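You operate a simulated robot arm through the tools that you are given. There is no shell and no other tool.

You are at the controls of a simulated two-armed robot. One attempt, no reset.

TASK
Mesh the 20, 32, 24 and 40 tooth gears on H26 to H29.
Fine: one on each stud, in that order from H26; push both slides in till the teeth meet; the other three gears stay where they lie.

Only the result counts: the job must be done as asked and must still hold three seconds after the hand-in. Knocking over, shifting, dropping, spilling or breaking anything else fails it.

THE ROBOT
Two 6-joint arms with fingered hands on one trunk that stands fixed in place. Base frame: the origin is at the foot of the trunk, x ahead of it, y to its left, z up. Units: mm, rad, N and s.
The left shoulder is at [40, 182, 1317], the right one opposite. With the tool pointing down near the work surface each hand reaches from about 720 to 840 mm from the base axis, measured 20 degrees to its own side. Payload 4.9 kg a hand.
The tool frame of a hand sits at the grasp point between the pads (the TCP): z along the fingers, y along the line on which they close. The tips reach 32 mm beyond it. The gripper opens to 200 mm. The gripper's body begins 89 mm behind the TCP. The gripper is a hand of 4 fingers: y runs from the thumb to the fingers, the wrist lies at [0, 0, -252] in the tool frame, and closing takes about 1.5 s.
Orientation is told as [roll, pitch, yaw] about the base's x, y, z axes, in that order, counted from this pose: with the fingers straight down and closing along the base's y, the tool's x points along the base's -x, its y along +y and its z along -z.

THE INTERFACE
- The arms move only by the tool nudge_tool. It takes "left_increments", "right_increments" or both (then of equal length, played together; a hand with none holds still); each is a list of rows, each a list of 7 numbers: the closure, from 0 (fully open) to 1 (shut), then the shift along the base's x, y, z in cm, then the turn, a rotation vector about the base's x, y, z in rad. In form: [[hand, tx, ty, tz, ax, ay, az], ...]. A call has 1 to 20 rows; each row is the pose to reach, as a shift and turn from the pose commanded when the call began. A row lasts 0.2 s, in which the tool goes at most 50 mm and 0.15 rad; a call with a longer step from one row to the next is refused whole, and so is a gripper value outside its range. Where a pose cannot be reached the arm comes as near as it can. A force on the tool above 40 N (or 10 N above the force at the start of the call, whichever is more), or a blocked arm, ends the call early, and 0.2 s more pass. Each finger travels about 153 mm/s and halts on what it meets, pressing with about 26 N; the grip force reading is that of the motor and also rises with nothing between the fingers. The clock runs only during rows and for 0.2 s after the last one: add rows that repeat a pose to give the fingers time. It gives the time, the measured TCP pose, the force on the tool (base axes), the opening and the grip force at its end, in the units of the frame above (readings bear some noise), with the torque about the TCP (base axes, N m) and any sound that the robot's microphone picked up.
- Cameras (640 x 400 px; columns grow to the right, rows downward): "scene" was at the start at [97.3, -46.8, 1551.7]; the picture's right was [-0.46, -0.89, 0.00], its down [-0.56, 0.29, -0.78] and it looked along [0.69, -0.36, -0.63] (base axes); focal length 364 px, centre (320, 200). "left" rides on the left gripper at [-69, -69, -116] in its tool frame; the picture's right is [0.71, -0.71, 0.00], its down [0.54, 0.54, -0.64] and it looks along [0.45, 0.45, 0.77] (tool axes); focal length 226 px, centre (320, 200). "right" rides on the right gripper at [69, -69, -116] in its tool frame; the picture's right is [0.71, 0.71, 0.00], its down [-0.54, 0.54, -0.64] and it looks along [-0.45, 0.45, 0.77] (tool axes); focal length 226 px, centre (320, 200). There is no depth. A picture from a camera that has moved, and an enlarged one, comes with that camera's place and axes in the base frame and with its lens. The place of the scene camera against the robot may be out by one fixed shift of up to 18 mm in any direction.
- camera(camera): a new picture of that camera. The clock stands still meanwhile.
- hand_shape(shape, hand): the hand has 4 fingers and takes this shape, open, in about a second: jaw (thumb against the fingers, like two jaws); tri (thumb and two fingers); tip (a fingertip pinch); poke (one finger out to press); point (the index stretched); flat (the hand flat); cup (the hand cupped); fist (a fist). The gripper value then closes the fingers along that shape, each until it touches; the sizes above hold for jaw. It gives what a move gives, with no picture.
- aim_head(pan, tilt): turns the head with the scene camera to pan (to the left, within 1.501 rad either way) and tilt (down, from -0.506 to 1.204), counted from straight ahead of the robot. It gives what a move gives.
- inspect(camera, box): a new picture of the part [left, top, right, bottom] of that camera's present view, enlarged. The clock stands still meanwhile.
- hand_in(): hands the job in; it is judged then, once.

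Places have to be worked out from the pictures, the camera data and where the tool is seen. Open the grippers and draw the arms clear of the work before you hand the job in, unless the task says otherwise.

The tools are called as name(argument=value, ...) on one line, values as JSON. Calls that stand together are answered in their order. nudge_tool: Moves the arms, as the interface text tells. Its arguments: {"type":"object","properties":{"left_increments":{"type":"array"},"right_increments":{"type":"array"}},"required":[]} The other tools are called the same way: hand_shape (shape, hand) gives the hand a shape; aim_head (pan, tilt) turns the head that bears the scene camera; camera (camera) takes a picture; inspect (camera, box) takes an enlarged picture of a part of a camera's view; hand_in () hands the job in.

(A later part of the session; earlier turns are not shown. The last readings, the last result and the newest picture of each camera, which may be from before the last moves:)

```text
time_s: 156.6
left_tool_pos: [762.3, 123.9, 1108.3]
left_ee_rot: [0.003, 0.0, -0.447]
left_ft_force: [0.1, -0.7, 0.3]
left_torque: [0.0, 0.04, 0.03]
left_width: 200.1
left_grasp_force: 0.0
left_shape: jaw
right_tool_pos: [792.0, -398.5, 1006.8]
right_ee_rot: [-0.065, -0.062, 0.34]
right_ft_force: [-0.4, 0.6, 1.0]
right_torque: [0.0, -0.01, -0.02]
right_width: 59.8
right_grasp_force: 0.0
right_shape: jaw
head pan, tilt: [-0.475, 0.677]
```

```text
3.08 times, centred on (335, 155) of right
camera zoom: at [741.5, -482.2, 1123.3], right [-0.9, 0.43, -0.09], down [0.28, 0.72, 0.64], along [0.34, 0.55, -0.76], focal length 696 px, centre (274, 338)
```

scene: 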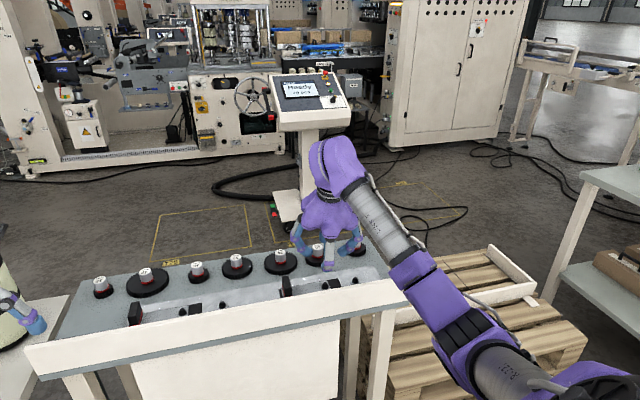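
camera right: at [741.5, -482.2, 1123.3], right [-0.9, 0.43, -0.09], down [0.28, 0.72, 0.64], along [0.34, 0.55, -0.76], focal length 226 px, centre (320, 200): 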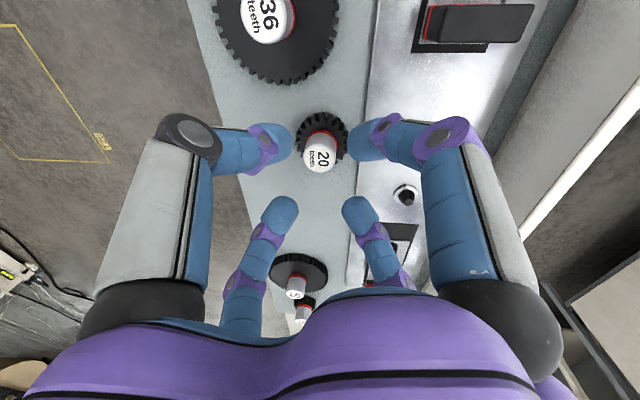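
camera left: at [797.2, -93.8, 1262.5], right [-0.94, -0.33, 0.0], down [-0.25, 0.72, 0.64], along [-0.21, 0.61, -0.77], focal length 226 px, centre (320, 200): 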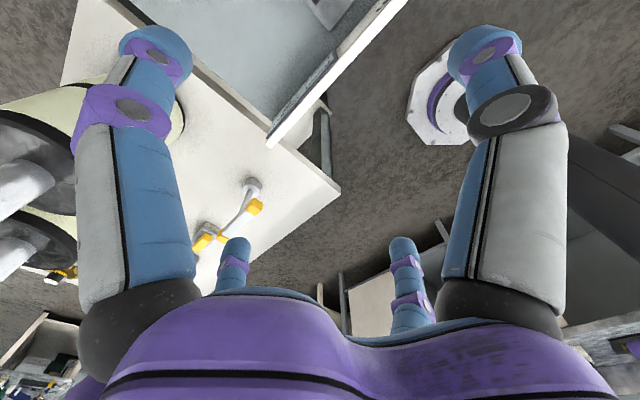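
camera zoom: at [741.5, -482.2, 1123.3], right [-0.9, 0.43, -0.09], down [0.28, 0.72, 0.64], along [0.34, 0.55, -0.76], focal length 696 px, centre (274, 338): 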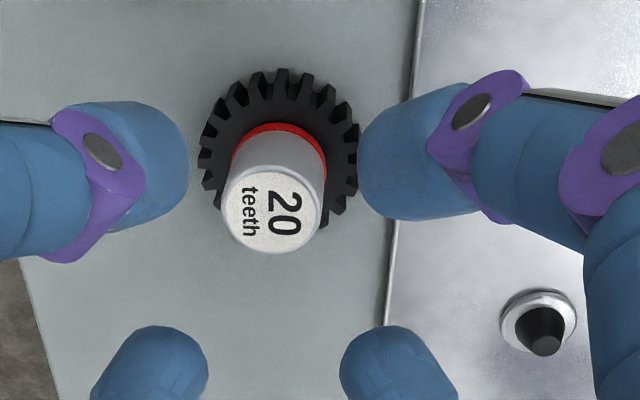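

Gear 20 is at about (893, -13) and reachable nearly upright. I centre over it, descend, grip and lift.

nudge_tool(right_increments=[[0.7, 0.42, -0.04, -1, 0, 0, 0], [0.7, 0.42, -0.04, -2.5, 0, 0, 0], [0.7, 0.42, -0.04, -4, 0, 0, 0], [0.7, 0.42, -0.04, -4.98, 0, 0, 0], [0.7, 0.42, -0.04, -4.98, 0, 0, 0]])

camera(camera="right")

nudge_tool(right_increments=[[0.85, 0, 0, 0, 0, 0, 0], [1, 0, 0, 0, 0, 0, 0], [1, 0, 0, 0, 0, 0, 0], [1, 0, 0, 0, 0, 0, 0], [1, 0, 0, 0, 0, 0, 0], [1, 0, 0, 1, 0, 0, 0], [1, 0, 0, 3, 0, 0, 0], [1, 0, 0, 6, 0, 0, 0], [1, 0, 0, 9, 0, 0, 0], [1, 0, 0, 9, 0, 0, 0]])

inspect(camera="right", box=[260, 110, 380, 230])

```text
time_s: 157.8
left_tool_pos: [760.7, 124.4, 1108.3]
left_ee_rot: [0.003, 0.001, -0.449]
left_ft_force: [-0.2, 0.6, -0.6]
left_torque: [-0.07, 0.0, 0.02]
left_width: 200.6
left_grasp_force: 0.0
left_shape: jaw
right_tool_pos: [795.8, -397.3, 956.8]
right_ee_rot: [-0.065, -0.062, 0.34]
right_ft_force: [-0.7, 0.7, 0.9]
right_torque: [-0.01, -0.02, 0.02]
right_width: 59.8
right_grasp_force: 0.1
right_shape: jaw
head pan, tilt: [-0.475, 0.677]
```

```text
taken
camera right: at [745.7, -481.9, 1073.4], right [-0.9, 0.43, -0.09], down [0.28, 0.72, 0.64], along [0.34, 0.55, -0.76], focal length 226 px, centre (320, 200)
```

right: 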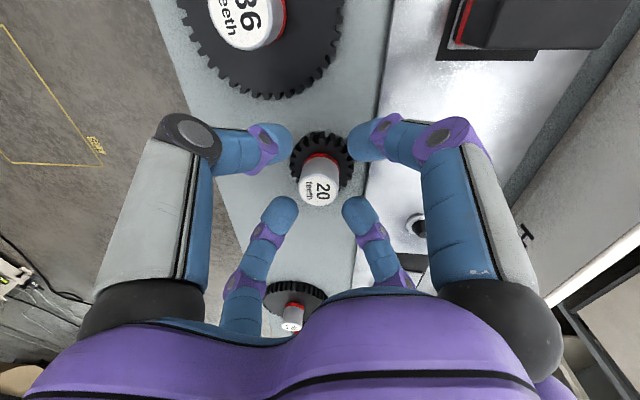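

```text
time_s: 160.0
left_tool_pos: [761.3, 123.8, 1108.5]
left_ee_rot: [0.003, 0.0, -0.448]
left_ft_force: [-0.5, -0.5, -0.1]
left_torque: [0.0, -0.07, 0.01]
left_width: 199.9
left_grasp_force: 0.1
left_shape: jaw
right_tool_pos: [795.6, -399.5, 1047.5]
right_ee_rot: [-0.067, -0.062, 0.339]
right_ft_force: [0.6, 0.0, -0.2]
right_torque: [0.02, -0.03, 0.03]
right_width: 22.9
right_grasp_force: 25.8
right_shape: jaw
head pan, tilt: [-0.475, 0.677]
```

```text
3.33 times, centred on (320, 170) of right
camera zoom: at [745.5, -482.6, 1163.7], right [-0.9, 0.43, -0.09], down [0.28, 0.72, 0.64], along [0.34, 0.55, -0.77], focal length 754 px, centre (320, 300)
```

zoom: 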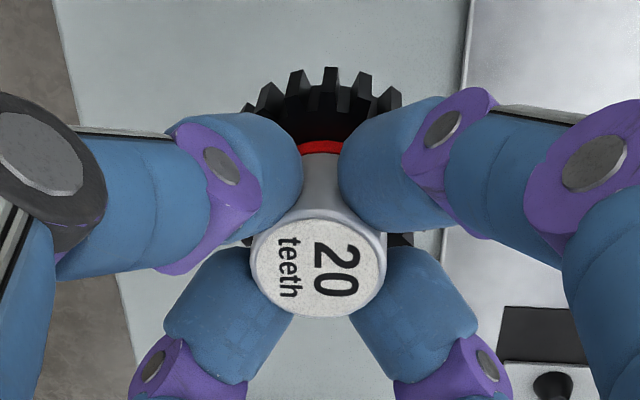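

Gear 20 is now held almost upright. I carry it over to H26 again.

nudge_tool(right_increments=[[1, -2.9, -2.9, 0, 0, 0, 0], [1, -5.9, -5.9, 0, 0, 0, 0], [1, -8.8, -8.8, 0, 0, 0, 0], [1, -11.7, -11.8, 0, 0, 0, 0], [1, -14.6, -14.7, 0, 0, 0, 0], [1, -17.6, -17.7, 0, 0, 0, 0], [1, -20.48, -20.61, 0, 0, 0, 0], [1, -20.48, -20.61, -2, 0, 0, 0], [1, -20.48, -20.61, -4.7, 0, 0, 0], [1, -20.48, -20.61, -4.7, 0, 0, 0]])

camera(camera="right")

inspect(camera="scene", box=[360, 150, 480, 240])

```text
time_s: 162.2
left_tool_pos: [761.4, 123.3, 1107.3]
left_ee_rot: [0.001, 0.001, -0.449]
left_ft_force: [-0.2, 0.4, -0.8]
left_torque: [-0.03, -0.02, 0.0]
left_width: 200.0
left_grasp_force: 0.0
left_shape: jaw
right_tool_pos: [591.3, -604.3, 1000.7]
right_ee_rot: [-0.067, -0.056, 0.336]
right_ft_force: [0.8, -0.2, -0.9]
right_torque: [0.01, 0.03, 0.02]
right_width: 22.6
right_grasp_force: 26.0
right_shape: jaw
head pan, tilt: [-0.475, 0.677]
```

```text
taken
camera right: at [541.9, -688.0, 1117.0], right [-0.9, 0.43, -0.09], down [0.28, 0.72, 0.64], along [0.34, 0.55, -0.77], focal length 226 px, centre (320, 200)
```

right: 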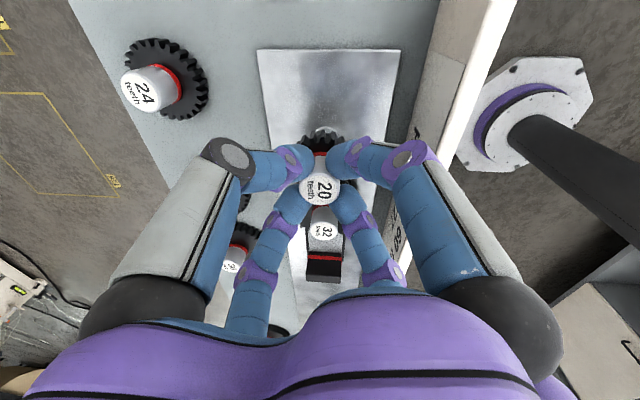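

```text
4.44 times, centred on (420, 195) of scene
camera zoom: at [97.3, -47.0, 1551.7], right [-0.46, -0.89, 0.0], down [-0.56, 0.29, -0.78], along [0.69, -0.36, -0.63], focal length 1616 px, centre (-124, 222)
```

zoom: 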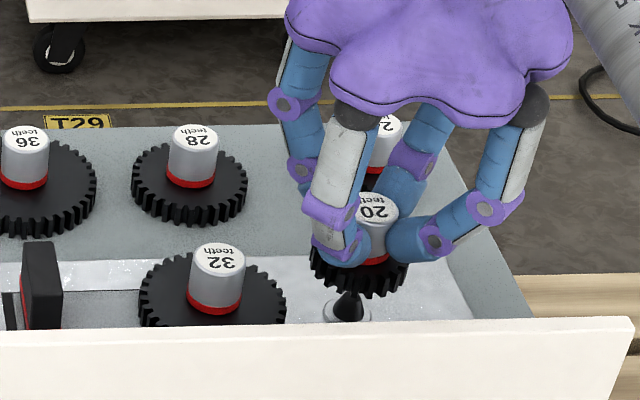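

The gear is above H26 and lines up in the scene view. I correct y by -1.4 mm and descend with force watch.

nudge_tool(right_increments=[[1, -0.06, -0.13, -0.8, 0, 0, 0], [1, -0.06, -0.13, -1.6, 0, 0, 0], [1, -0.06, -0.13, -2.2, 0, 0, 0], [1, -0.06, -0.13, -2.6, 0, 0, 0], [1, -0.06, -0.13, -3.0, 0, 0, 0], [1, -0.06, -0.13, -3.0, 0, 0, 0]])

```text
time_s: 163.6
left_tool_pos: [760.5, 125.8, 1108.1]
left_ee_rot: [0.002, 0.0, -0.449]
left_ft_force: [-0.5, 0.0, 0.3]
left_torque: [0.0, 0.03, 0.02]
left_width: 200.1
left_grasp_force: 0.1
left_shape: jaw
right_tool_pos: [600.9, -601.5, 978.4]
right_ee_rot: [-0.068, -0.051, 0.338]
right_ft_force: [0.2, -1.2, 8.8]
right_torque: [-0.02, 0.06, 0.0]
right_width: 22.7
right_grasp_force: 26.3
right_shape: jaw
right hand out of reach, approached as far as the arm can: row 1, 2, 3, 4, 5, 6
head pan, tilt: [-0.475, 0.677]
```

Lowering at H26 runs into the folded-arm limit again even at 0.09 tilt, and the gear just touched the stud tip. I lift away and set gear 20 on the free plate between the slides at about (795, -35). There I can regrip it with a slight backward tilt, which suits H26.

nudge_tool(right_increments=[[1, 0, 0, 2, 0, 0, 0], [1, 0, 0, 5, 0, 0, 0], [1, 1, 2, 6.5, 0, 0, 0], [1, 3, 5.8, 6.5, 0, 0, 0], [1, 5, 9.6, 6.5, 0, 0, 0], [1, 7, 13.4, 6.5, 0, 0, 0], [1, 8.6, 17.2, 6.5, 0, 0, 0], [1, 9.8, 21, 6.5, 0, 0, 0], [1, 9.8, 22.6, 4, 0, 0, 0], [1, 9.8, 22.6, 1.5, 0, 0, 0], [1, 9.8, 22.6, 1.5, 0, 0, 0]])

camera(camera="right")

inspect(camera="scene", box=[240, 150, 400, 250])

```text
time_s: 166.0
left_tool_pos: [761.0, 123.8, 1108.0]
left_ee_rot: [0.003, 0.0, -0.449]
left_ft_force: [0.1, -0.3, -0.5]
left_torque: [-0.02, 0.02, 0.01]
left_width: 200.1
left_grasp_force: 0.1
left_shape: jaw
right_tool_pos: [698.7, -376.0, 992.6]
right_ee_rot: [-0.066, -0.06, 0.34]
right_ft_force: [0.1, 0.6, -0.6]
right_torque: [0.02, 0.01, 0.0]
right_width: 22.3
right_grasp_force: 26.3
right_shape: jaw
right hand out of reach, approached as far as the arm can: row 6, 7, 8
head pan, tilt: [-0.475, 0.677]
```

```text
taken
camera right: at [647.6, -459.8, 1109.0], right [-0.9, 0.43, -0.09], down [0.28, 0.72, 0.64], along [0.34, 0.55, -0.76], focal length 226 px, centre (320, 200)
```

right: 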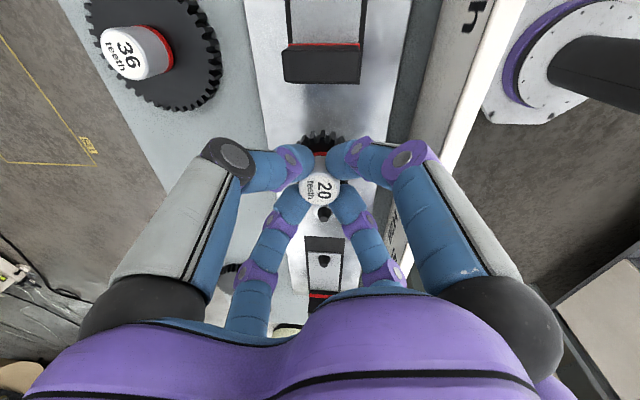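

```text
4.00 times, centred on (320, 200) of scene
camera zoom: at [97.4, -46.9, 1551.7], right [-0.46, -0.89, 0.0], down [-0.56, 0.29, -0.78], along [0.69, -0.36, -0.63], focal length 1454 px, centre (320, 200)
```

zoom: 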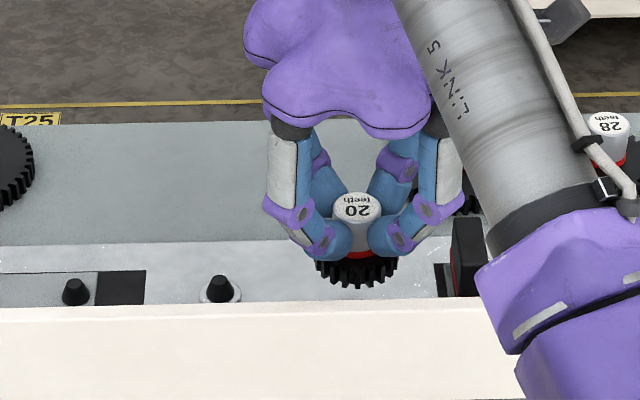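

The gear is over free plate at (794, -35). I lower until contact and release.

nudge_tool(right_increments=[[1, 0, 0, -1, 0, 0, 0], [1, 0, 0, -2, 0, 0, 0], [1, 0, 0, -2.6, 0, 0, 0], [1, 0, 0, -3, 0, 0, 0], [1, 0, 0, -3.3, 0, 0, 0], [1, 0, 0, -3.3, 0, 0, 0]])

```text
time_s: 167.4
left_tool_pos: [760.2, 125.7, 1109.0]
left_ee_rot: [0.003, 0.001, -0.448]
left_ft_force: [0.8, -0.6, -0.4]
left_torque: [-0.01, 0.0, -0.01]
left_width: 200.0
left_grasp_force: 0.0
left_shape: jaw
right_tool_pos: [698.5, -375.1, 962.1]
right_ee_rot: [-0.067, -0.064, 0.338]
right_ft_force: [-0.4, -0.5, 20.0]
right_torque: [0.01, 0.05, 0.04]
right_width: 22.8
right_grasp_force: 25.3
right_shape: jaw
head pan, tilt: [-0.475, 0.677]
```

It rests on the plate at TCP z ≈ 962. I release, rise, tilt the hand 0.15 rad backward and look at the gear.

nudge_tool(right_increments=[[0.9, 0, 0, 0.2, 0, 0, 0], [0.7, 0, 0, 0.2, 0, 0, 0], [0.7, 0, 0, 0.2, 0, 0, 0], [0.7, 0, 0, 2.5, 0, 0, 0], [0.7, 0, 0, 5, 0, 0, 0], [0.7, 0.2, -0.1, 5, 0.053, 0.11, 0], [0.7, 0.4, -0.2, 5, 0.107, 0.221, 0], [0.7, 0.4, -0.2, 5, 0.107, 0.221, 0]])

camera(camera="right")

inspect(camera="right", box=[270, 90, 400, 240])

```text
time_s: 169.2
left_tool_pos: [761.6, 123.4, 1107.5]
left_ee_rot: [0.001, 0.0, -0.447]
left_ft_force: [0.2, -0.2, -0.1]
left_torque: [-0.01, 0.0, -0.02]
left_width: 199.9
left_grasp_force: 0.0
left_shape: jaw
right_tool_pos: [712.0, -380.1, 1003.3]
right_ee_rot: [0.109, 0.113, 0.341]
right_ft_force: [-0.2, -0.3, 0.2]
right_torque: [0.02, -0.03, 0.04]
right_width: 59.9
right_grasp_force: 0.1
right_shape: jaw
right hand out of reach, approached as far as the arm can: row 6, 7, 8
head pan, tilt: [-0.475, 0.677]
```

```text
taken
camera right: at [687.3, -476.0, 1119.2], right [-0.89, 0.43, 0.16], down [0.42, 0.65, 0.63], along [0.17, 0.63, -0.76], focal length 226 px, centre (320, 200)
```

right: 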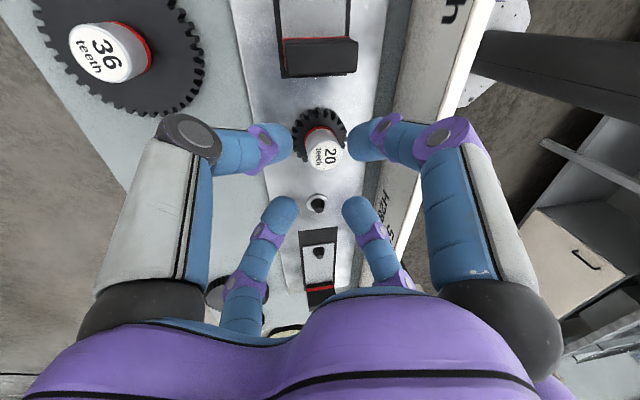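

```text
2.67 times, centred on (335, 165) of right
camera zoom: at [687.3, -476.0, 1119.2], right [-0.89, 0.43, 0.16], down [0.42, 0.65, 0.63], along [0.17, 0.63, -0.76], focal length 603 px, centre (280, 293)
```

zoom: 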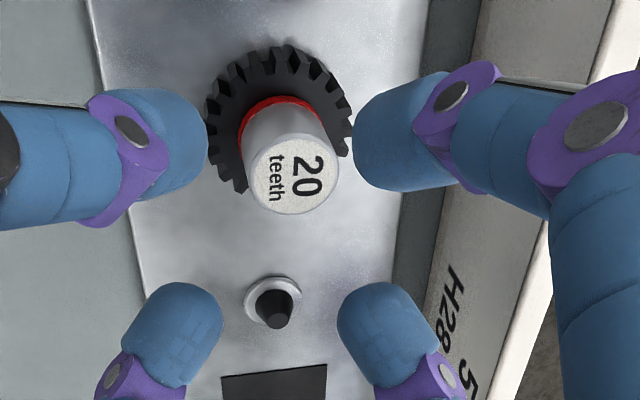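

At H26 the forearm comes in from the right, so leaning the tool to the left should relieve the wrist there. I lean the hand about 0.25 rad left and 0.1 forward over gear 20 and check that it is reachable.

nudge_tool(right_increments=[[0.7, -0.6, -0.1, 0, 0.039, -0.111, 0], [0.7, -1.3, -0.3, 0, 0.078, -0.223, 0], [0.7, -1.94, -0.45, 0, 0.116, -0.334, 0], [0.7, -1.94, -0.45, 0, 0.116, -0.334, 0], [0.7, -1.94, -0.45, 0, 0.116, -0.334, 0]])

camera(camera="right")

inspect(camera="right", box=[270, 90, 400, 240])

```text
time_s: 170.4
left_tool_pos: [761.0, 123.9, 1108.1]
left_ee_rot: [0.003, 0.0, -0.446]
left_ft_force: [-0.3, 0.3, 0.3]
left_torque: [-0.05, 0.03, -0.01]
left_width: 200.2
left_grasp_force: 0.1
left_shape: jaw
right_tool_pos: [692.8, -384.6, 1004.6]
right_ee_rot: [0.104, -0.242, 0.342]
right_ft_force: [0.0, -0.1, -1.0]
right_torque: [-0.02, 0.02, -0.01]
right_width: 59.7
right_grasp_force: 0.1
right_shape: jaw
head pan, tilt: [-0.475, 0.677]
```

```text
taken
camera right: at [633.1, -492.1, 1092.7], right [-0.9, 0.43, -0.1], down [0.18, 0.56, 0.81], along [0.4, 0.71, -0.58], focal length 226 px, centre (320, 200)
```

right: 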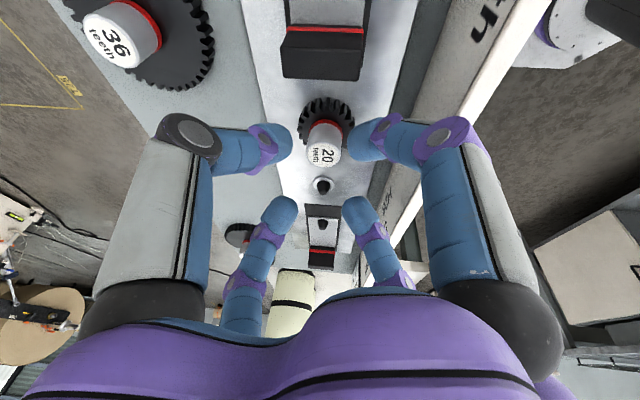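

```text
2.67 times, centred on (335, 165) of right
camera zoom: at [633.1, -492.1, 1092.7], right [-0.9, 0.43, -0.1], down [0.18, 0.56, 0.81], along [0.4, 0.71, -0.58], focal length 603 px, centre (280, 293)
```

zoom: 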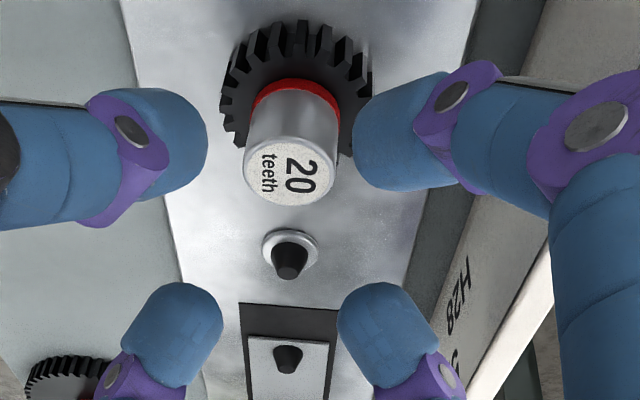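

That orientation is reachable here. I centre over gear 20 (knob at about (793.7, -38)), descend and grip.

nudge_tool(right_increments=[[0.7, 0.09, 0.1, -1.2, 0, 0, 0], [0.7, 0.09, 0.1, -2.5, 0, 0, 0], [0.7, 0.09, 0.1, -3.5, 0, 0, 0], [0.7, 0.09, 0.1, -4.16, 0, 0, 0], [0.7, 0.09, 0.1, -4.16, 0, 0, 0]])

camera(camera="right")

```text
time_s: 171.6
left_tool_pos: [762.9, 124.0, 1108.0]
left_ee_rot: [0.003, 0.001, -0.449]
left_ft_force: [0.6, -0.7, -0.3]
left_torque: [0.0, 0.0, 0.0]
left_width: 200.0
left_grasp_force: 0.2
left_shape: jaw
right_tool_pos: [693.7, -382.9, 961.5]
right_ee_rot: [0.107, -0.239, 0.34]
right_ft_force: [0.2, -0.5, 0.1]
right_torque: [-0.02, -0.01, -0.01]
right_width: 59.9
right_grasp_force: 0.0
right_shape: jaw
head pan, tilt: [-0.475, 0.677]
```

```text
taken
camera right: at [634.3, -491.0, 1051.0], right [-0.9, 0.43, -0.1], down [0.18, 0.56, 0.81], along [0.4, 0.71, -0.58], focal length 226 px, centre (320, 200)
```

right: 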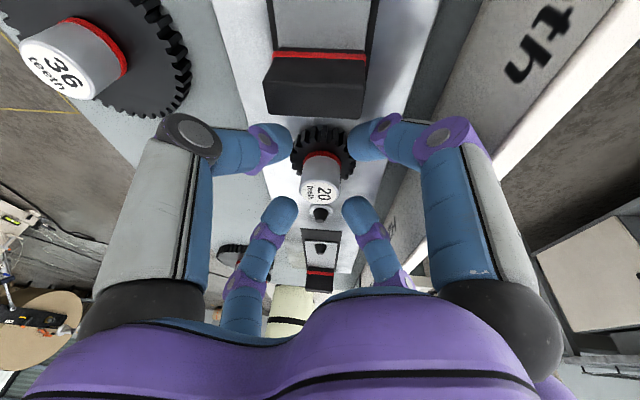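

Centred again. I grip, lift and carry gear 20 to above H26 in this leaning orientation.

nudge_tool(right_increments=[[0.85, 0, 0, 0, 0, 0, 0], [1, 0, 0, 0, 0, 0, 0], [1, 0, 0, 0, 0, 0, 0], [1, 0, 0, 0, 0, 0, 0], [1, 0, 0, 0, 0, 0, 0], [1, 0, 0, 1, 0, 0, 0], [1, 0, 0, 3.5, 0, 0, 0], [1, 0, 0, 7, 0, 0, 0], [1, 0, 0, 8.5, 0, 0, 0], [1, 0, 0, 8.5, 0, 0, 0]])

inspect(camera="right", box=[260, 110, 380, 230])

nudge_tool(right_increments=[[1, -1.8, -3.8, 0, 0, 0, 0], [1, -3.5, -7.6, 0, 0, 0, 0], [1, -5.3, -11.4, 0, 0, 0, 0], [1, -7.1, -15.2, 0, 0, 0, 0], [1, -8.8, -19, 0, 0, 0, 0], [1, -10.58, -22.76, 0, 0, 0, 0], [1, -10.58, -22.76, -3, 0, 0, 0], [1, -10.58, -22.76, -3, 0, 0, 0]])

camera(camera="right")

inspect(camera="scene", box=[360, 150, 480, 240])

```text
time_s: 173.8
left_tool_pos: [760.9, 124.6, 1108.0]
left_ee_rot: [0.002, 0.0, -0.449]
left_ft_force: [-0.8, 0.0, 0.2]
left_torque: [0.02, -0.01, 0.02]
left_width: 200.1
left_grasp_force: 0.1
left_shape: jaw
right_tool_pos: [692.3, -383.7, 1047.4]
right_ee_rot: [0.105, -0.242, 0.342]
right_ft_force: [0.3, -0.4, -0.9]
right_torque: [0.01, 0.02, -0.01]
right_width: 23.2
right_grasp_force: 26.1
right_shape: jaw
head pan, tilt: [-0.475, 0.677]
```

```text
3.33 times, centred on (320, 170) of right
camera zoom: at [633.5, -491.2, 1136.5], right [-0.9, 0.43, -0.1], down [0.18, 0.56, 0.81], along [0.4, 0.71, -0.58], focal length 754 px, centre (320, 300)
```

zoom: 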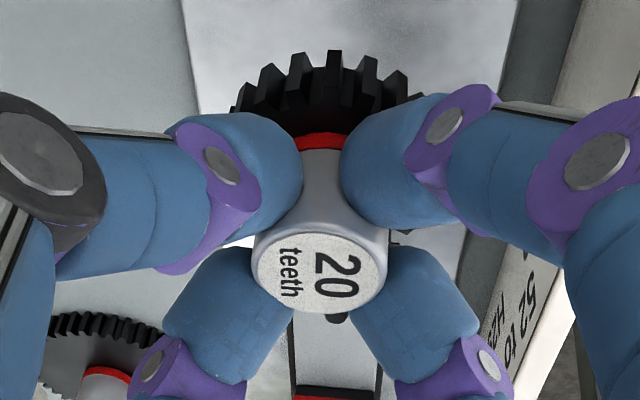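

```text
time_s: 175.6
left_tool_pos: [763.1, 123.6, 1107.6]
left_ee_rot: [0.003, 0.002, -0.45]
left_ft_force: [-0.5, -0.7, -0.2]
left_torque: [0.01, 0.03, -0.05]
left_width: 200.2
left_grasp_force: 0.1
left_shape: jaw
right_tool_pos: [641.2, -604.3, 1063.5]
right_ee_rot: [0.107, -0.181, 0.348]
right_ft_force: [0.1, 0.1, -1.0]
right_torque: [0.02, 0.02, 0.02]
right_width: 22.6
right_grasp_force: 26.0
right_shape: jaw
right hand out of reach, approached as far as the arm can: row 3, 4, 5, 6, 7, 8
head pan, tilt: [-0.475, 0.677]
```

```text
taken
camera right: at [587.1, -710.9, 1157.3], right [-0.91, 0.42, -0.05], down [0.22, 0.58, 0.78], along [0.36, 0.7, -0.62], focal length 226 px, centre (320, 200)
```

right: 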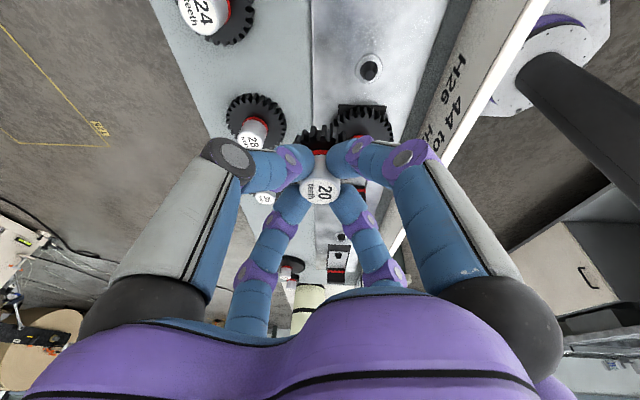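

```text
4.44 times, centred on (420, 195) of scene
camera zoom: at [98.0, -46.7, 1551.7], right [-0.46, -0.89, 0.0], down [-0.56, 0.29, -0.78], along [0.69, -0.36, -0.63], focal length 1616 px, centre (-124, 222)
```

zoom: 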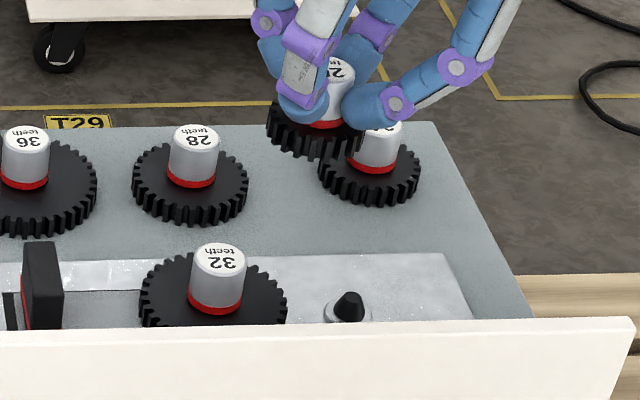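

Leaning left made it worse, so the helpful lean at H26 is slightly back and right. I return gear 20 to the plate spot, restoring the orientation at which it is level.

nudge_tool(right_increments=[[1, 0.9, 3.7, 0.5, 0.003, -0.01, 0], [1, 1.8, 7.4, 0.5, 0.006, -0.02, 0], [1, 2.7, 11.1, 0, 0.009, -0.03, 0], [1, 3.6, 14.8, -0.5, 0.012, -0.04, 0], [1, 4.5, 18.5, -1, 0.0164, -0.058, 0], [1, 5.23, 22.13, -2, 0.0164, -0.058, 0], [1, 5.23, 22.13, -3, 0.0164, -0.058, 0], [1, 5.23, 22.13, -3, 0.0164, -0.058, 0]])

camera(camera="right")

```text
time_s: 177.4
left_tool_pos: [760.6, 123.3, 1108.3]
left_ee_rot: [0.001, 0.0, -0.448]
left_ft_force: [0.3, 0.3, -0.1]
left_torque: [0.02, 0.0, 0.01]
left_width: 200.1
left_grasp_force: 0.0
left_shape: jaw
right_tool_pos: [692.9, -383.2, 1031.6]
right_ee_rot: [0.105, -0.242, 0.35]
right_ft_force: [0.1, -0.3, -0.9]
right_torque: [0.06, -0.01, 0.0]
right_width: 22.6
right_grasp_force: 26.4
right_shape: jaw
head pan, tilt: [-0.475, 0.677]
```

```text
taken
camera right: at [633.9, -491.2, 1121.5], right [-0.9, 0.42, -0.1], down [0.18, 0.57, 0.81], along [0.39, 0.71, -0.58], focal length 226 px, centre (320, 200)
```

right: 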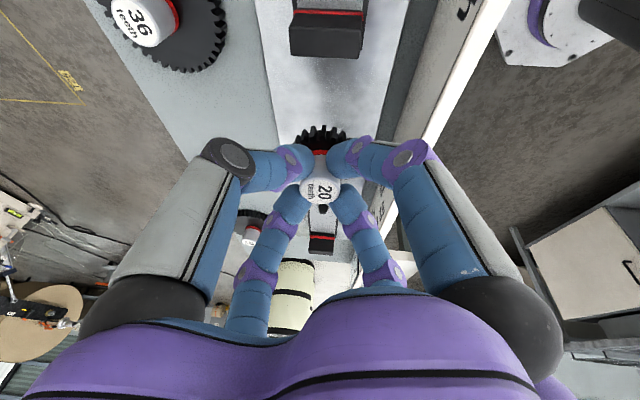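

The orientation is restored. I set gear 20 on the plate and release it, then rise.

nudge_tool(right_increments=[[1, 0, 0, -2, 0, 0, 0], [1, 0, 0, -4, 0, 0, 0], [1, 0, 0, -6, 0, 0, 0], [1, 0, 0, -6.6, 0, 0, 0], [1, 0, 0, -6.95, 0, 0, 0], [0.9, 0, 0, -6.95, 0, 0, 0], [0.7, 0, 0, -6.95, 0, 0, 0], [0.7, 0, 0, -6.95, 0, 0, 0], [0.7, 0, 0, -4, 0, 0, 0], [0.7, 0, 0, 0, 0, 0, 0], [0.7, 0, 0, 1, 0, 0, 0]])

camera(camera="right")

```text
time_s: 179.8
left_tool_pos: [761.1, 124.3, 1107.4]
left_ee_rot: [0.002, 0.001, -0.449]
left_ft_force: [-0.3, 0.3, 0.3]
left_torque: [0.0, -0.03, 0.0]
left_width: 200.0
left_grasp_force: 0.0
left_shape: jaw
right_tool_pos: [692.3, -382.7, 1044.3]
right_ee_rot: [0.103, -0.243, 0.349]
right_ft_force: [0.4, 0.0, -1.0]
right_torque: [0.04, 0.01, -0.02]
right_width: 59.8
right_grasp_force: 0.0
right_shape: jaw
head pan, tilt: [-0.475, 0.677]
```

```text
taken
camera right: at [633.4, -491.2, 1132.5], right [-0.9, 0.42, -0.1], down [0.17, 0.57, 0.81], along [0.39, 0.71, -0.58], focal length 226 px, centre (320, 200)
```

right: 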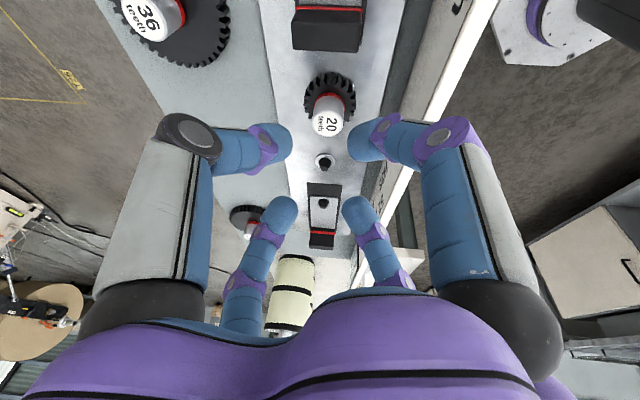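

Gear 20 stands on the plate. Empty-handed, I now test the slightly right-leaning orientation at H26 down to the seating height.

nudge_tool(right_increments=[[0.7, -1.4, -3.2, 0, -0.095, 0.081, 0], [0.7, -2.8, -6.3, 0, -0.19, 0.161, 0], [0.7, -4.3, -9.5, 0, -0.286, 0.242, 0], [0.7, -5.7, -12.7, 0, -0.286, 0.242, 0], [0.7, -7.1, -15.9, 0, -0.286, 0.242, 0], [0.7, -8.5, -19, 0, -0.286, 0.242, 0], [0.7, -9.94, -22.21, 0, -0.286, 0.242, 0], [0.7, -9.94, -22.21, -2.5, -0.286, 0.242, 0], [0.7, -9.94, -22.21, -5, -0.286, 0.242, 0], [0.7, -9.94, -22.21, -5, -0.286, 0.242, 0]])

camera(camera="right")

```text
time_s: 182.0
left_tool_pos: [760.5, 124.4, 1107.6]
left_ee_rot: [0.003, 0.0, -0.447]
left_ft_force: [0.6, 0.1, -0.7]
left_torque: [0.0, -0.05, 0.0]
left_width: 200.1
left_grasp_force: 0.1
left_shape: jaw
right_tool_pos: [592.2, -604.7, 992.3]
right_ee_rot: [-0.078, 0.085, 0.364]
right_ft_force: [0.0, -0.3, -0.8]
right_torque: [0.03, 0.02, 0.01]
right_width: 59.9
right_grasp_force: 0.0
right_shape: jaw
right hand out of reach, approached as far as the arm can: row 2, 3, 4, 5, 6, 7
head pan, tilt: [-0.475, 0.677]
```

```text
taken
camera right: at [560.1, -681.8, 1119.7], right [-0.91, 0.41, 0.01], down [0.34, 0.76, 0.55], along [0.22, 0.5, -0.84], focal length 226 px, centre (320, 200)
```

right: 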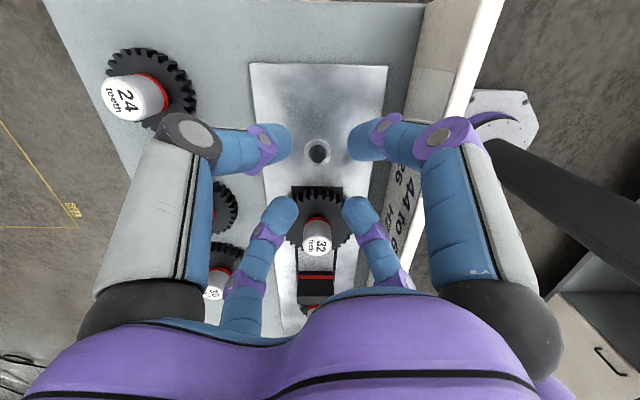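

The final pose was reached without a flag. I lower further to z ≈ 963 to make sure.

nudge_tool(right_increments=[[0.7, 0, 0, -1, 0, 0, 0], [0.7, 0, 0, -2, 0, 0, 0], [0.7, 0, 0, -2.9, 0, 0, 0], [0.7, 0, 0, -2.9, 0, 0, 0]])

camera(camera="right")

inspect(camera="right", box=[270, 100, 370, 220])

```text
time_s: 183.0
left_tool_pos: [760.6, 122.6, 1107.1]
left_ee_rot: [0.003, 0.0, -0.447]
left_ft_force: [-0.6, -0.1, -0.6]
left_torque: [-0.01, -0.02, 0.01]
left_width: 199.8
left_grasp_force: 0.1
left_shape: jaw
right_tool_pos: [592.3, -605.0, 963.5]
right_ee_rot: [-0.079, 0.085, 0.363]
right_ft_force: [0.4, 0.0, 0.7]
right_torque: [0.0, -0.01, 0.01]
right_width: 59.7
right_grasp_force: 0.1
right_shape: jaw
head pan, tilt: [-0.475, 0.677]
```

```text
taken
camera right: at [560.5, -682.0, 1090.5], right [-0.91, 0.41, 0.01], down [0.34, 0.76, 0.55], along [0.22, 0.5, -0.84], focal length 226 px, centre (320, 200)
```

right: 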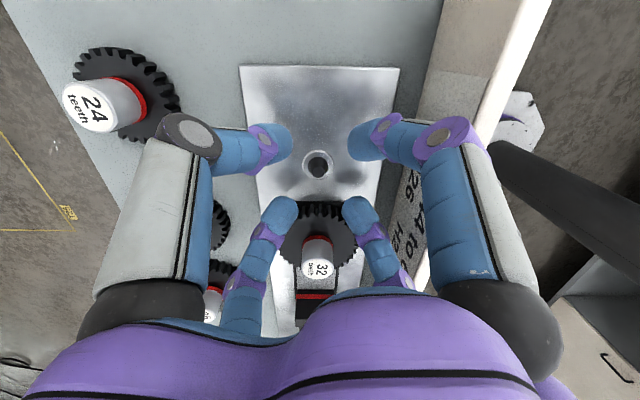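

```text
3.33 times, centred on (320, 160) of right
camera zoom: at [560.5, -682.0, 1090.5], right [-0.91, 0.41, 0.01], down [0.34, 0.76, 0.55], along [0.22, 0.5, -0.84], focal length 754 px, centre (320, 333)
```

zoom: 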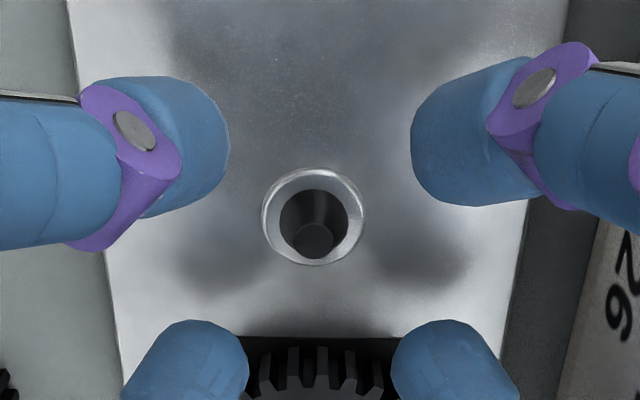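

H26 is reachable with this orientation right down to seating height, and the view puts the stud at about (800, -288.5). I rise and return to gear 20 keeping this orientation.

nudge_tool(right_increments=[[0.7, 0, 0, 3, 0, 0, 0], [0.7, 0, 0, 7, 0, 0, 0], [0.7, 1.5, 3.2, 8.5, 0, 0, 0], [0.7, 3.3, 7.1, 8.5, 0, 0, 0], [0.7, 5.2, 11, 8.5, 0, 0, 0], [0.7, 7, 14.9, 8.5, 0, 0, 0], [0.7, 8.8, 18.8, 8.5, 0, 0, 0], [0.7, 10.7, 22.79, 7, 0, 0, 0], [0.7, 10.7, 22.79, 4.5, 0, 0, 0], [0.7, 10.7, 22.79, 4.5, 0, 0, 0]])

camera(camera="right")

inspect(camera="right", box=[270, 90, 400, 240])

```text
time_s: 185.2
left_tool_pos: [760.7, 123.4, 1107.5]
left_ee_rot: [0.0, -0.001, -0.448]
left_ft_force: [1.0, -0.5, -0.1]
left_torque: [0.06, 0.03, 0.01]
left_width: 200.0
left_grasp_force: 0.0
left_shape: jaw
right_tool_pos: [705.8, -378.5, 1003.8]
right_ee_rot: [-0.078, 0.083, 0.365]
right_ft_force: [0.1, -0.5, 0.1]
right_torque: [0.02, -0.01, 0.0]
right_width: 60.0
right_grasp_force: 0.0
right_shape: jaw
right hand out of reach, approached as far as the arm can: row 2, 3, 4, 5, 6, 7, 8, 9, 10
head pan, tilt: [-0.475, 0.677]
```

```text
taken
camera right: at [673.1, -454.9, 1131.7], right [-0.91, 0.41, 0.0], down [0.34, 0.76, 0.55], along [0.22, 0.5, -0.83], focal length 226 px, centre (320, 200)
```

right: 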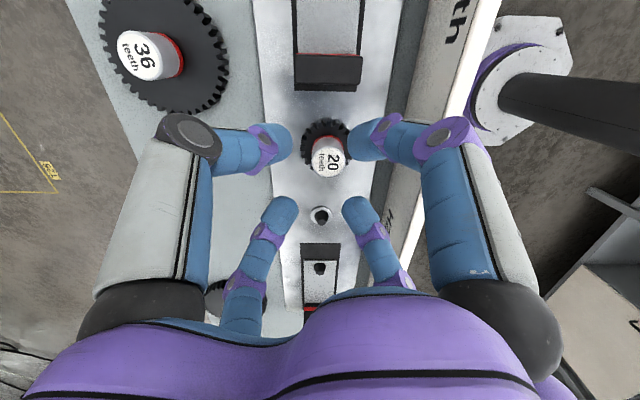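

```text
2.67 times, centred on (335, 165) of right
camera zoom: at [673.1, -454.9, 1131.7], right [-0.91, 0.41, 0.0], down [0.34, 0.76, 0.55], along [0.22, 0.5, -0.83], focal length 603 px, centre (280, 293)
```

zoom: 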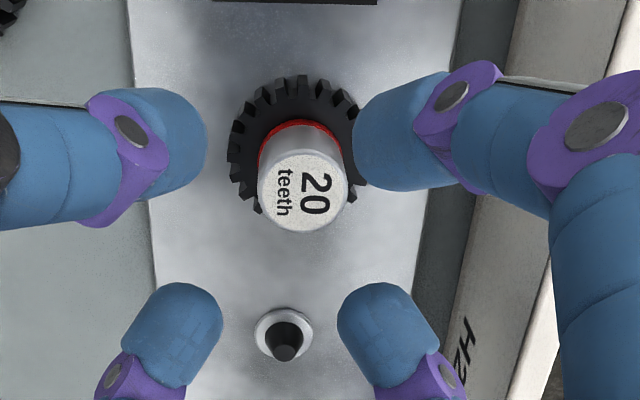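

Gear 20's knob is at (793.5, -38). I descend halfway with the small correction and check the reached position.

nudge_tool(right_increments=[[0.7, -0.2, 0, -1, 0, 0, 0], [0.7, -0.5, 0.1, -1.8, 0, 0, 0], [0.7, -0.67, 0.14, -2.3, 0, 0, 0], [0.7, -0.67, 0.14, -2.3, 0, 0, 0]])

camera(camera="right")

```text
time_s: 186.2
left_tool_pos: [761.2, 124.1, 1107.7]
left_ee_rot: [0.003, 0.0, -0.448]
left_ft_force: [0.2, 0.0, 1.1]
left_torque: [0.0, -0.01, -0.01]
left_width: 200.0
left_grasp_force: 0.0
left_shape: jaw
right_tool_pos: [697.9, -376.1, 982.4]
right_ee_rot: [-0.077, 0.086, 0.365]
right_ft_force: [-0.6, -0.2, 0.6]
right_torque: [0.03, -0.01, 0.0]
right_width: 59.8
right_grasp_force: 0.1
right_shape: jaw
head pan, tilt: [-0.475, 0.677]
```

```text
taken
camera right: at [666.2, -453.5, 1109.0], right [-0.91, 0.41, 0.0], down [0.34, 0.76, 0.55], along [0.22, 0.5, -0.84], focal length 226 px, centre (320, 200)
```

right: 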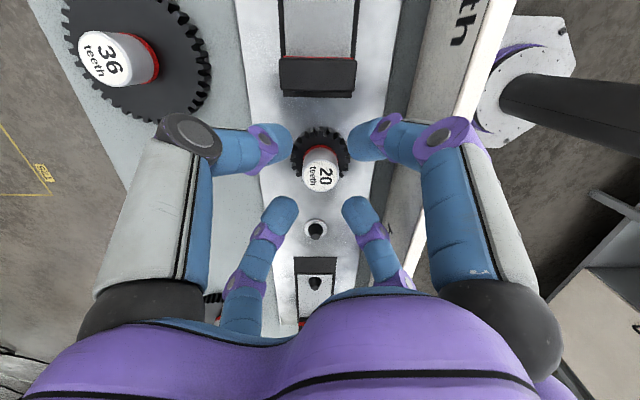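

It reaches properly at this height. I descend the last 19 mm, grip and lift.

nudge_tool(right_increments=[[0.7, 0.05, 0, -1, 0, 0, 0], [0.7, 0.1, 0, -1.95, 0, 0, 0], [0.7, 0.1, 0, -1.95, 0, 0, 0], [0.85, 0.1, 0, -1.95, 0, 0, 0], [1, 0.1, 0, -1.95, 0, 0, 0], [1, 0.1, 0, -1.95, 0, 0, 0], [1, 0.1, 0, -1.95, 0, 0, 0], [1, 0.1, 0, -1.95, 0, 0, 0]])

nudge_tool(right_increments=[[1, 0, 0, 1, 0, 0, 0], [1, 0, 0, 2.5, 0, 0, 0], [1, 0.3, 0, 4.5, 0, 0, 0], [1, 0.8, -0.3, 6, 0, 0, 0], [1, 0.8, -0.3, 6, 0, 0, 0]])

camera(camera="right")

inspect(camera="right", box=[260, 110, 380, 230])

```text
time_s: 188.0
left_tool_pos: [760.3, 123.9, 1106.5]
left_ee_rot: [0.0, 0.001, -0.447]
left_ft_force: [-0.4, 0.8, -0.2]
left_torque: [0.01, -0.01, 0.03]
left_width: 199.9
left_grasp_force: 0.1
left_shape: jaw
right_tool_pos: [700.3, -376.8, 962.1]
right_ee_rot: [-0.078, 0.086, 0.364]
right_ft_force: [0.1, -0.2, -0.4]
right_torque: [0.0, -0.02, 0.0]
right_width: 23.5
right_grasp_force: 26.0
right_shape: jaw
head pan, tilt: [-0.475, 0.677]
```

```text
time_s: 189.2
left_tool_pos: [761.6, 123.2, 1108.0]
left_ee_rot: [0.0, -0.001, -0.448]
left_ft_force: [0.6, 0.6, 0.2]
left_torque: [-0.02, 0.02, 0.02]
left_width: 200.0
left_grasp_force: 0.1
left_shape: jaw
right_tool_pos: [713.9, -380.7, 1019.3]
right_ee_rot: [-0.077, 0.086, 0.365]
right_ft_force: [0.3, 1.0, -0.3]
right_torque: [0.03, 0.01, -0.01]
right_width: 23.7
right_grasp_force: 25.7
right_shape: jaw
right hand out of reach, approached as far as the arm can: row 3, 4, 5
head pan, tilt: [-0.475, 0.677]
```

```text
taken
camera right: at [681.7, -458.0, 1146.0], right [-0.91, 0.41, 0.0], down [0.34, 0.76, 0.55], along [0.22, 0.5, -0.84], focal length 226 px, centre (320, 200)
```

right: 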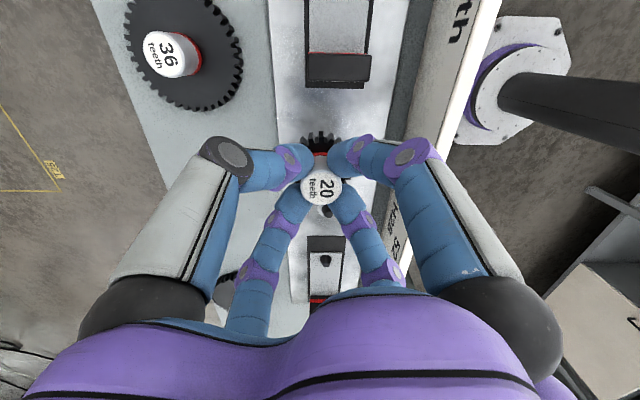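

```text
3.33 times, centred on (320, 170) of right
camera zoom: at [681.7, -458.0, 1146.0], right [-0.91, 0.41, 0.0], down [0.34, 0.76, 0.55], along [0.22, 0.5, -0.84], focal length 754 px, centre (320, 300)
```

zoom: 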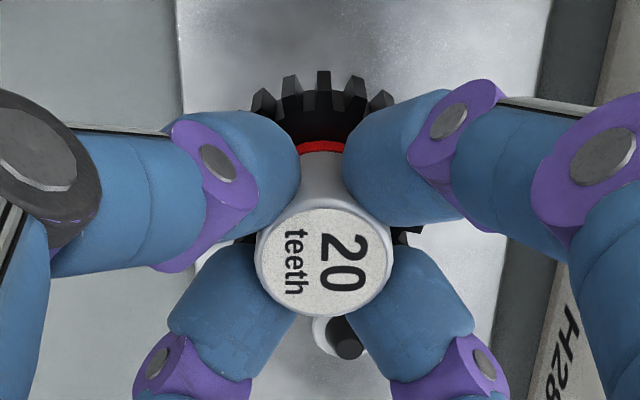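

Gear 20 is held well. I carry it to H26 on a detour ahead of gear 32's knob.

nudge_tool(right_increments=[[1, -0.5, -4, 0.5, 0, 0, 0], [1, -1, -8, 0.8, 0, 0, 0], [1, -2, -12.5, 1, 0, 0, 0], [1, -3.77, -17, 1, 0, 0, 0], [1, -6.5, -19.3, 0.5, 0, 0, 0], [1, -9.2, -21, 0, 0, 0, 0], [1, -12, -22.31, -0.5, 0, 0, 0], [1, -12, -22.31, -1.5, 0, 0, 0], [1, -12, -22.31, -1.5, 0, 0, 0]])

camera(camera="right")

inspect(camera="scene", box=[360, 150, 480, 240])

```text
time_s: 191.2
left_tool_pos: [761.6, 124.9, 1108.3]
left_ee_rot: [0.002, -0.001, -0.448]
left_ft_force: [-0.4, 0.2, -0.1]
left_torque: [-0.01, 0.01, 0.0]
left_width: 200.0
left_grasp_force: 0.0
left_shape: jaw
right_tool_pos: [594.3, -603.8, 1004.7]
right_ee_rot: [-0.079, 0.086, 0.365]
right_ft_force: [0.3, -0.6, -0.8]
right_torque: [0.03, -0.01, -0.01]
right_width: 23.7
right_grasp_force: 26.0
right_shape: jaw
head pan, tilt: [-0.475, 0.677]
```

```text
taken
camera right: at [561.0, -680.6, 1131.1], right [-0.91, 0.41, 0.01], down [0.34, 0.76, 0.55], along [0.22, 0.5, -0.84], focal length 226 px, centre (320, 200)
```

right: 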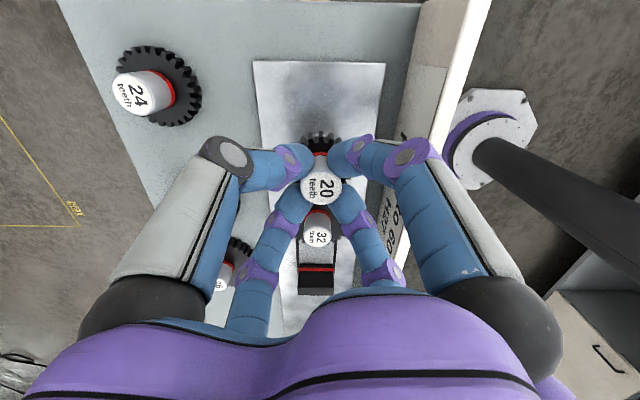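

```text
4.44 times, centred on (420, 195) of scene
camera zoom: at [97.6, -46.7, 1551.7], right [-0.46, -0.89, 0.0], down [-0.56, 0.29, -0.78], along [0.69, -0.36, -0.63], focal length 1616 px, centre (-124, 222)
```

zoom: 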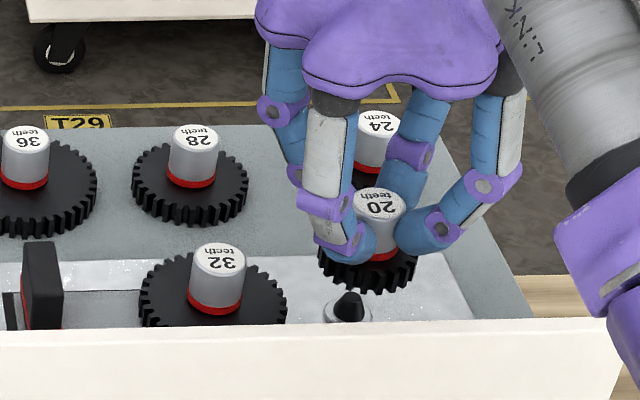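

Combining both cameras, gear 20's axis is within about 2 mm of H26. I shift +2 mm forward and 1.2 mm right, then descend with force watch.

nudge_tool(right_increments=[[1, 0.13, -0.2, -0.8, 0, 0, 0], [1, 0.13, -0.2, -1.6, 0, 0, 0], [1, 0.13, -0.2, -2.2, 0, 0, 0], [1, 0.13, -0.2, -2.6, 0, 0, 0], [1, 0.13, -0.2, -2.6, 0, 0, 0]])

```text
time_s: 192.4
left_tool_pos: [760.0, 123.4, 1108.6]
left_ee_rot: [0.002, 0.0, -0.45]
left_ft_force: [0.3, -0.7, 0.0]
left_torque: [0.0, 0.01, -0.01]
left_width: 199.7
left_grasp_force: 0.0
left_shape: jaw
right_tool_pos: [595.4, -605.3, 978.5]
right_ee_rot: [-0.079, 0.085, 0.366]
right_ft_force: [0.2, 0.2, -0.9]
right_torque: [-0.02, -0.01, -0.01]
right_width: 23.6
right_grasp_force: 25.5
right_shape: jaw
head pan, tilt: [-0.475, 0.677]
```

No contact yet at 978. I continue down in 2-3 mm steps.

nudge_tool(right_increments=[[1, 0, 0, -0.3, 0, 0, 0], [1, 0, 0, -0.6, 0, 0, 0], [1, 0, 0, -0.9, 0, 0, 0], [1, 0, 0, -1.2, 0, 0, 0], [1, 0, 0, -1.5, 0, 0, 0], [1, 0, 0, -1.7, 0, 0, 0], [1, 0, 0, -1.7, 0, 0, 0]])

inspect(camera="scene", box=[360, 150, 480, 240])

```text
time_s: 194.0
left_tool_pos: [760.0, 125.3, 1108.6]
left_ee_rot: [0.002, 0.0, -0.448]
left_ft_force: [-0.4, -0.2, -0.1]
left_torque: [0.04, 0.01, 0.0]
left_width: 199.9
left_grasp_force: 0.1
left_shape: jaw
right_tool_pos: [593.8, -605.6, 964.9]
right_ee_rot: [-0.083, 0.082, 0.366]
right_ft_force: [-1.2, 8.2, 34.4]
right_torque: [0.29, 0.07, -0.07]
right_width: 24.3
right_grasp_force: 26.3
right_shape: jaw
head pan, tilt: [-0.475, 0.677]
```

```text
4.44 times, centred on (420, 195) of scene
camera zoom: at [95.9, -44.9, 1551.9], right [-0.46, -0.89, 0.0], down [-0.56, 0.29, -0.78], along [0.69, -0.36, -0.63], focal length 1616 px, centre (-124, 222)
```

zoom: 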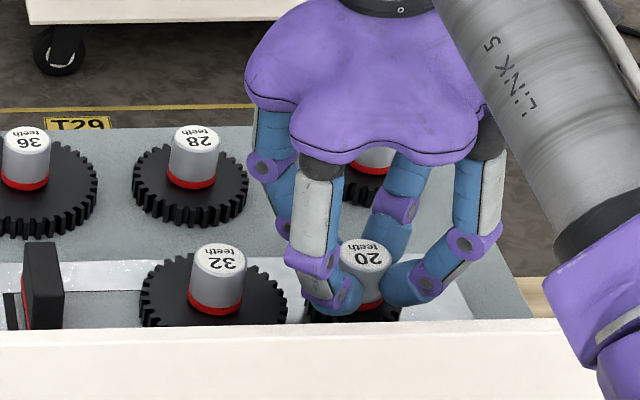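

The gear went below the stud tip and stopped firmly at the seating height, with its label level with gear 32's. I release it and look.

nudge_tool(right_increments=[[1, 0, 0, 0.2, 0, 0, 0], [0.85, 0, 0, 0.2, 0, 0, 0], [0.7, 0, 0, 0.2, 0, 0, 0], [0.7, 0, 0, 0.2, 0, 0, 0], [0.7, 0, 0, 2.5, 0, 0, 0], [0.7, 0, 0, 5.5, 0, 0, 0], [0.7, 0, 0, 5.5, 0, 0, 0]])

camera(camera="right")

inspect(camera="scene", box=[360, 150, 480, 240])

```text
time_s: 195.6
left_tool_pos: [760.2, 123.7, 1107.0]
left_ee_rot: [0.003, 0.0, -0.448]
left_ft_force: [-0.1, -0.3, 0.4]
left_torque: [0.0, 0.01, 0.04]
left_width: 199.8
left_grasp_force: 0.0
left_shape: jaw
right_tool_pos: [593.6, -606.3, 1014.5]
right_ee_rot: [-0.078, 0.087, 0.364]
right_ft_force: [-0.3, -0.6, 0.0]
right_torque: [0.03, -0.02, -0.01]
right_width: 59.8
right_grasp_force: 0.1
right_shape: jaw
head pan, tilt: [-0.475, 0.677]
```

```text
taken
camera right: at [561.6, -683.4, 1142.4], right [-0.91, 0.41, 0.0], down [0.34, 0.76, 0.55], along [0.22, 0.5, -0.84], focal length 226 px, centre (320, 200)
```

right: 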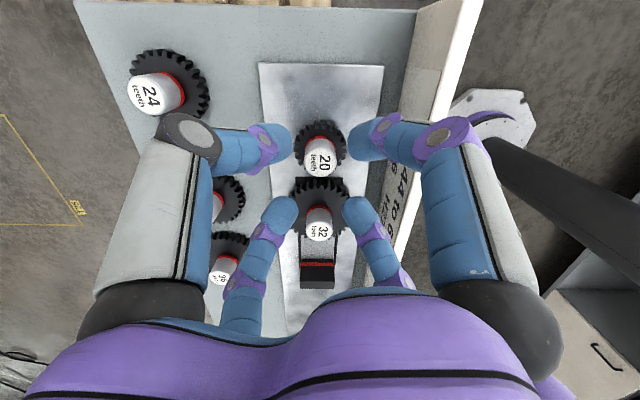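

```text
4.44 times, centred on (420, 195) of scene
camera zoom: at [97.3, -46.8, 1551.7], right [-0.46, -0.89, 0.0], down [-0.56, 0.29, -0.78], along [0.69, -0.36, -0.63], focal length 1616 px, centre (-124, 222)
```

zoom: 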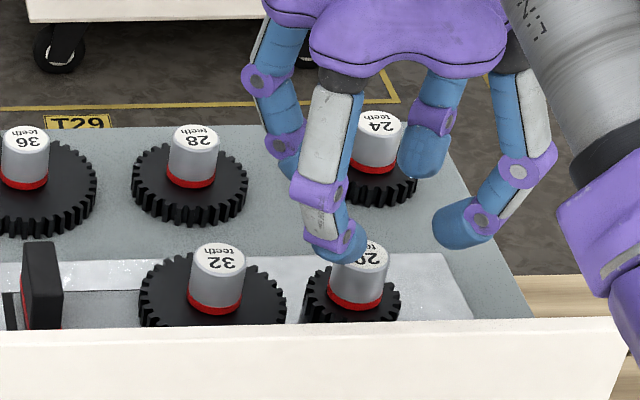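

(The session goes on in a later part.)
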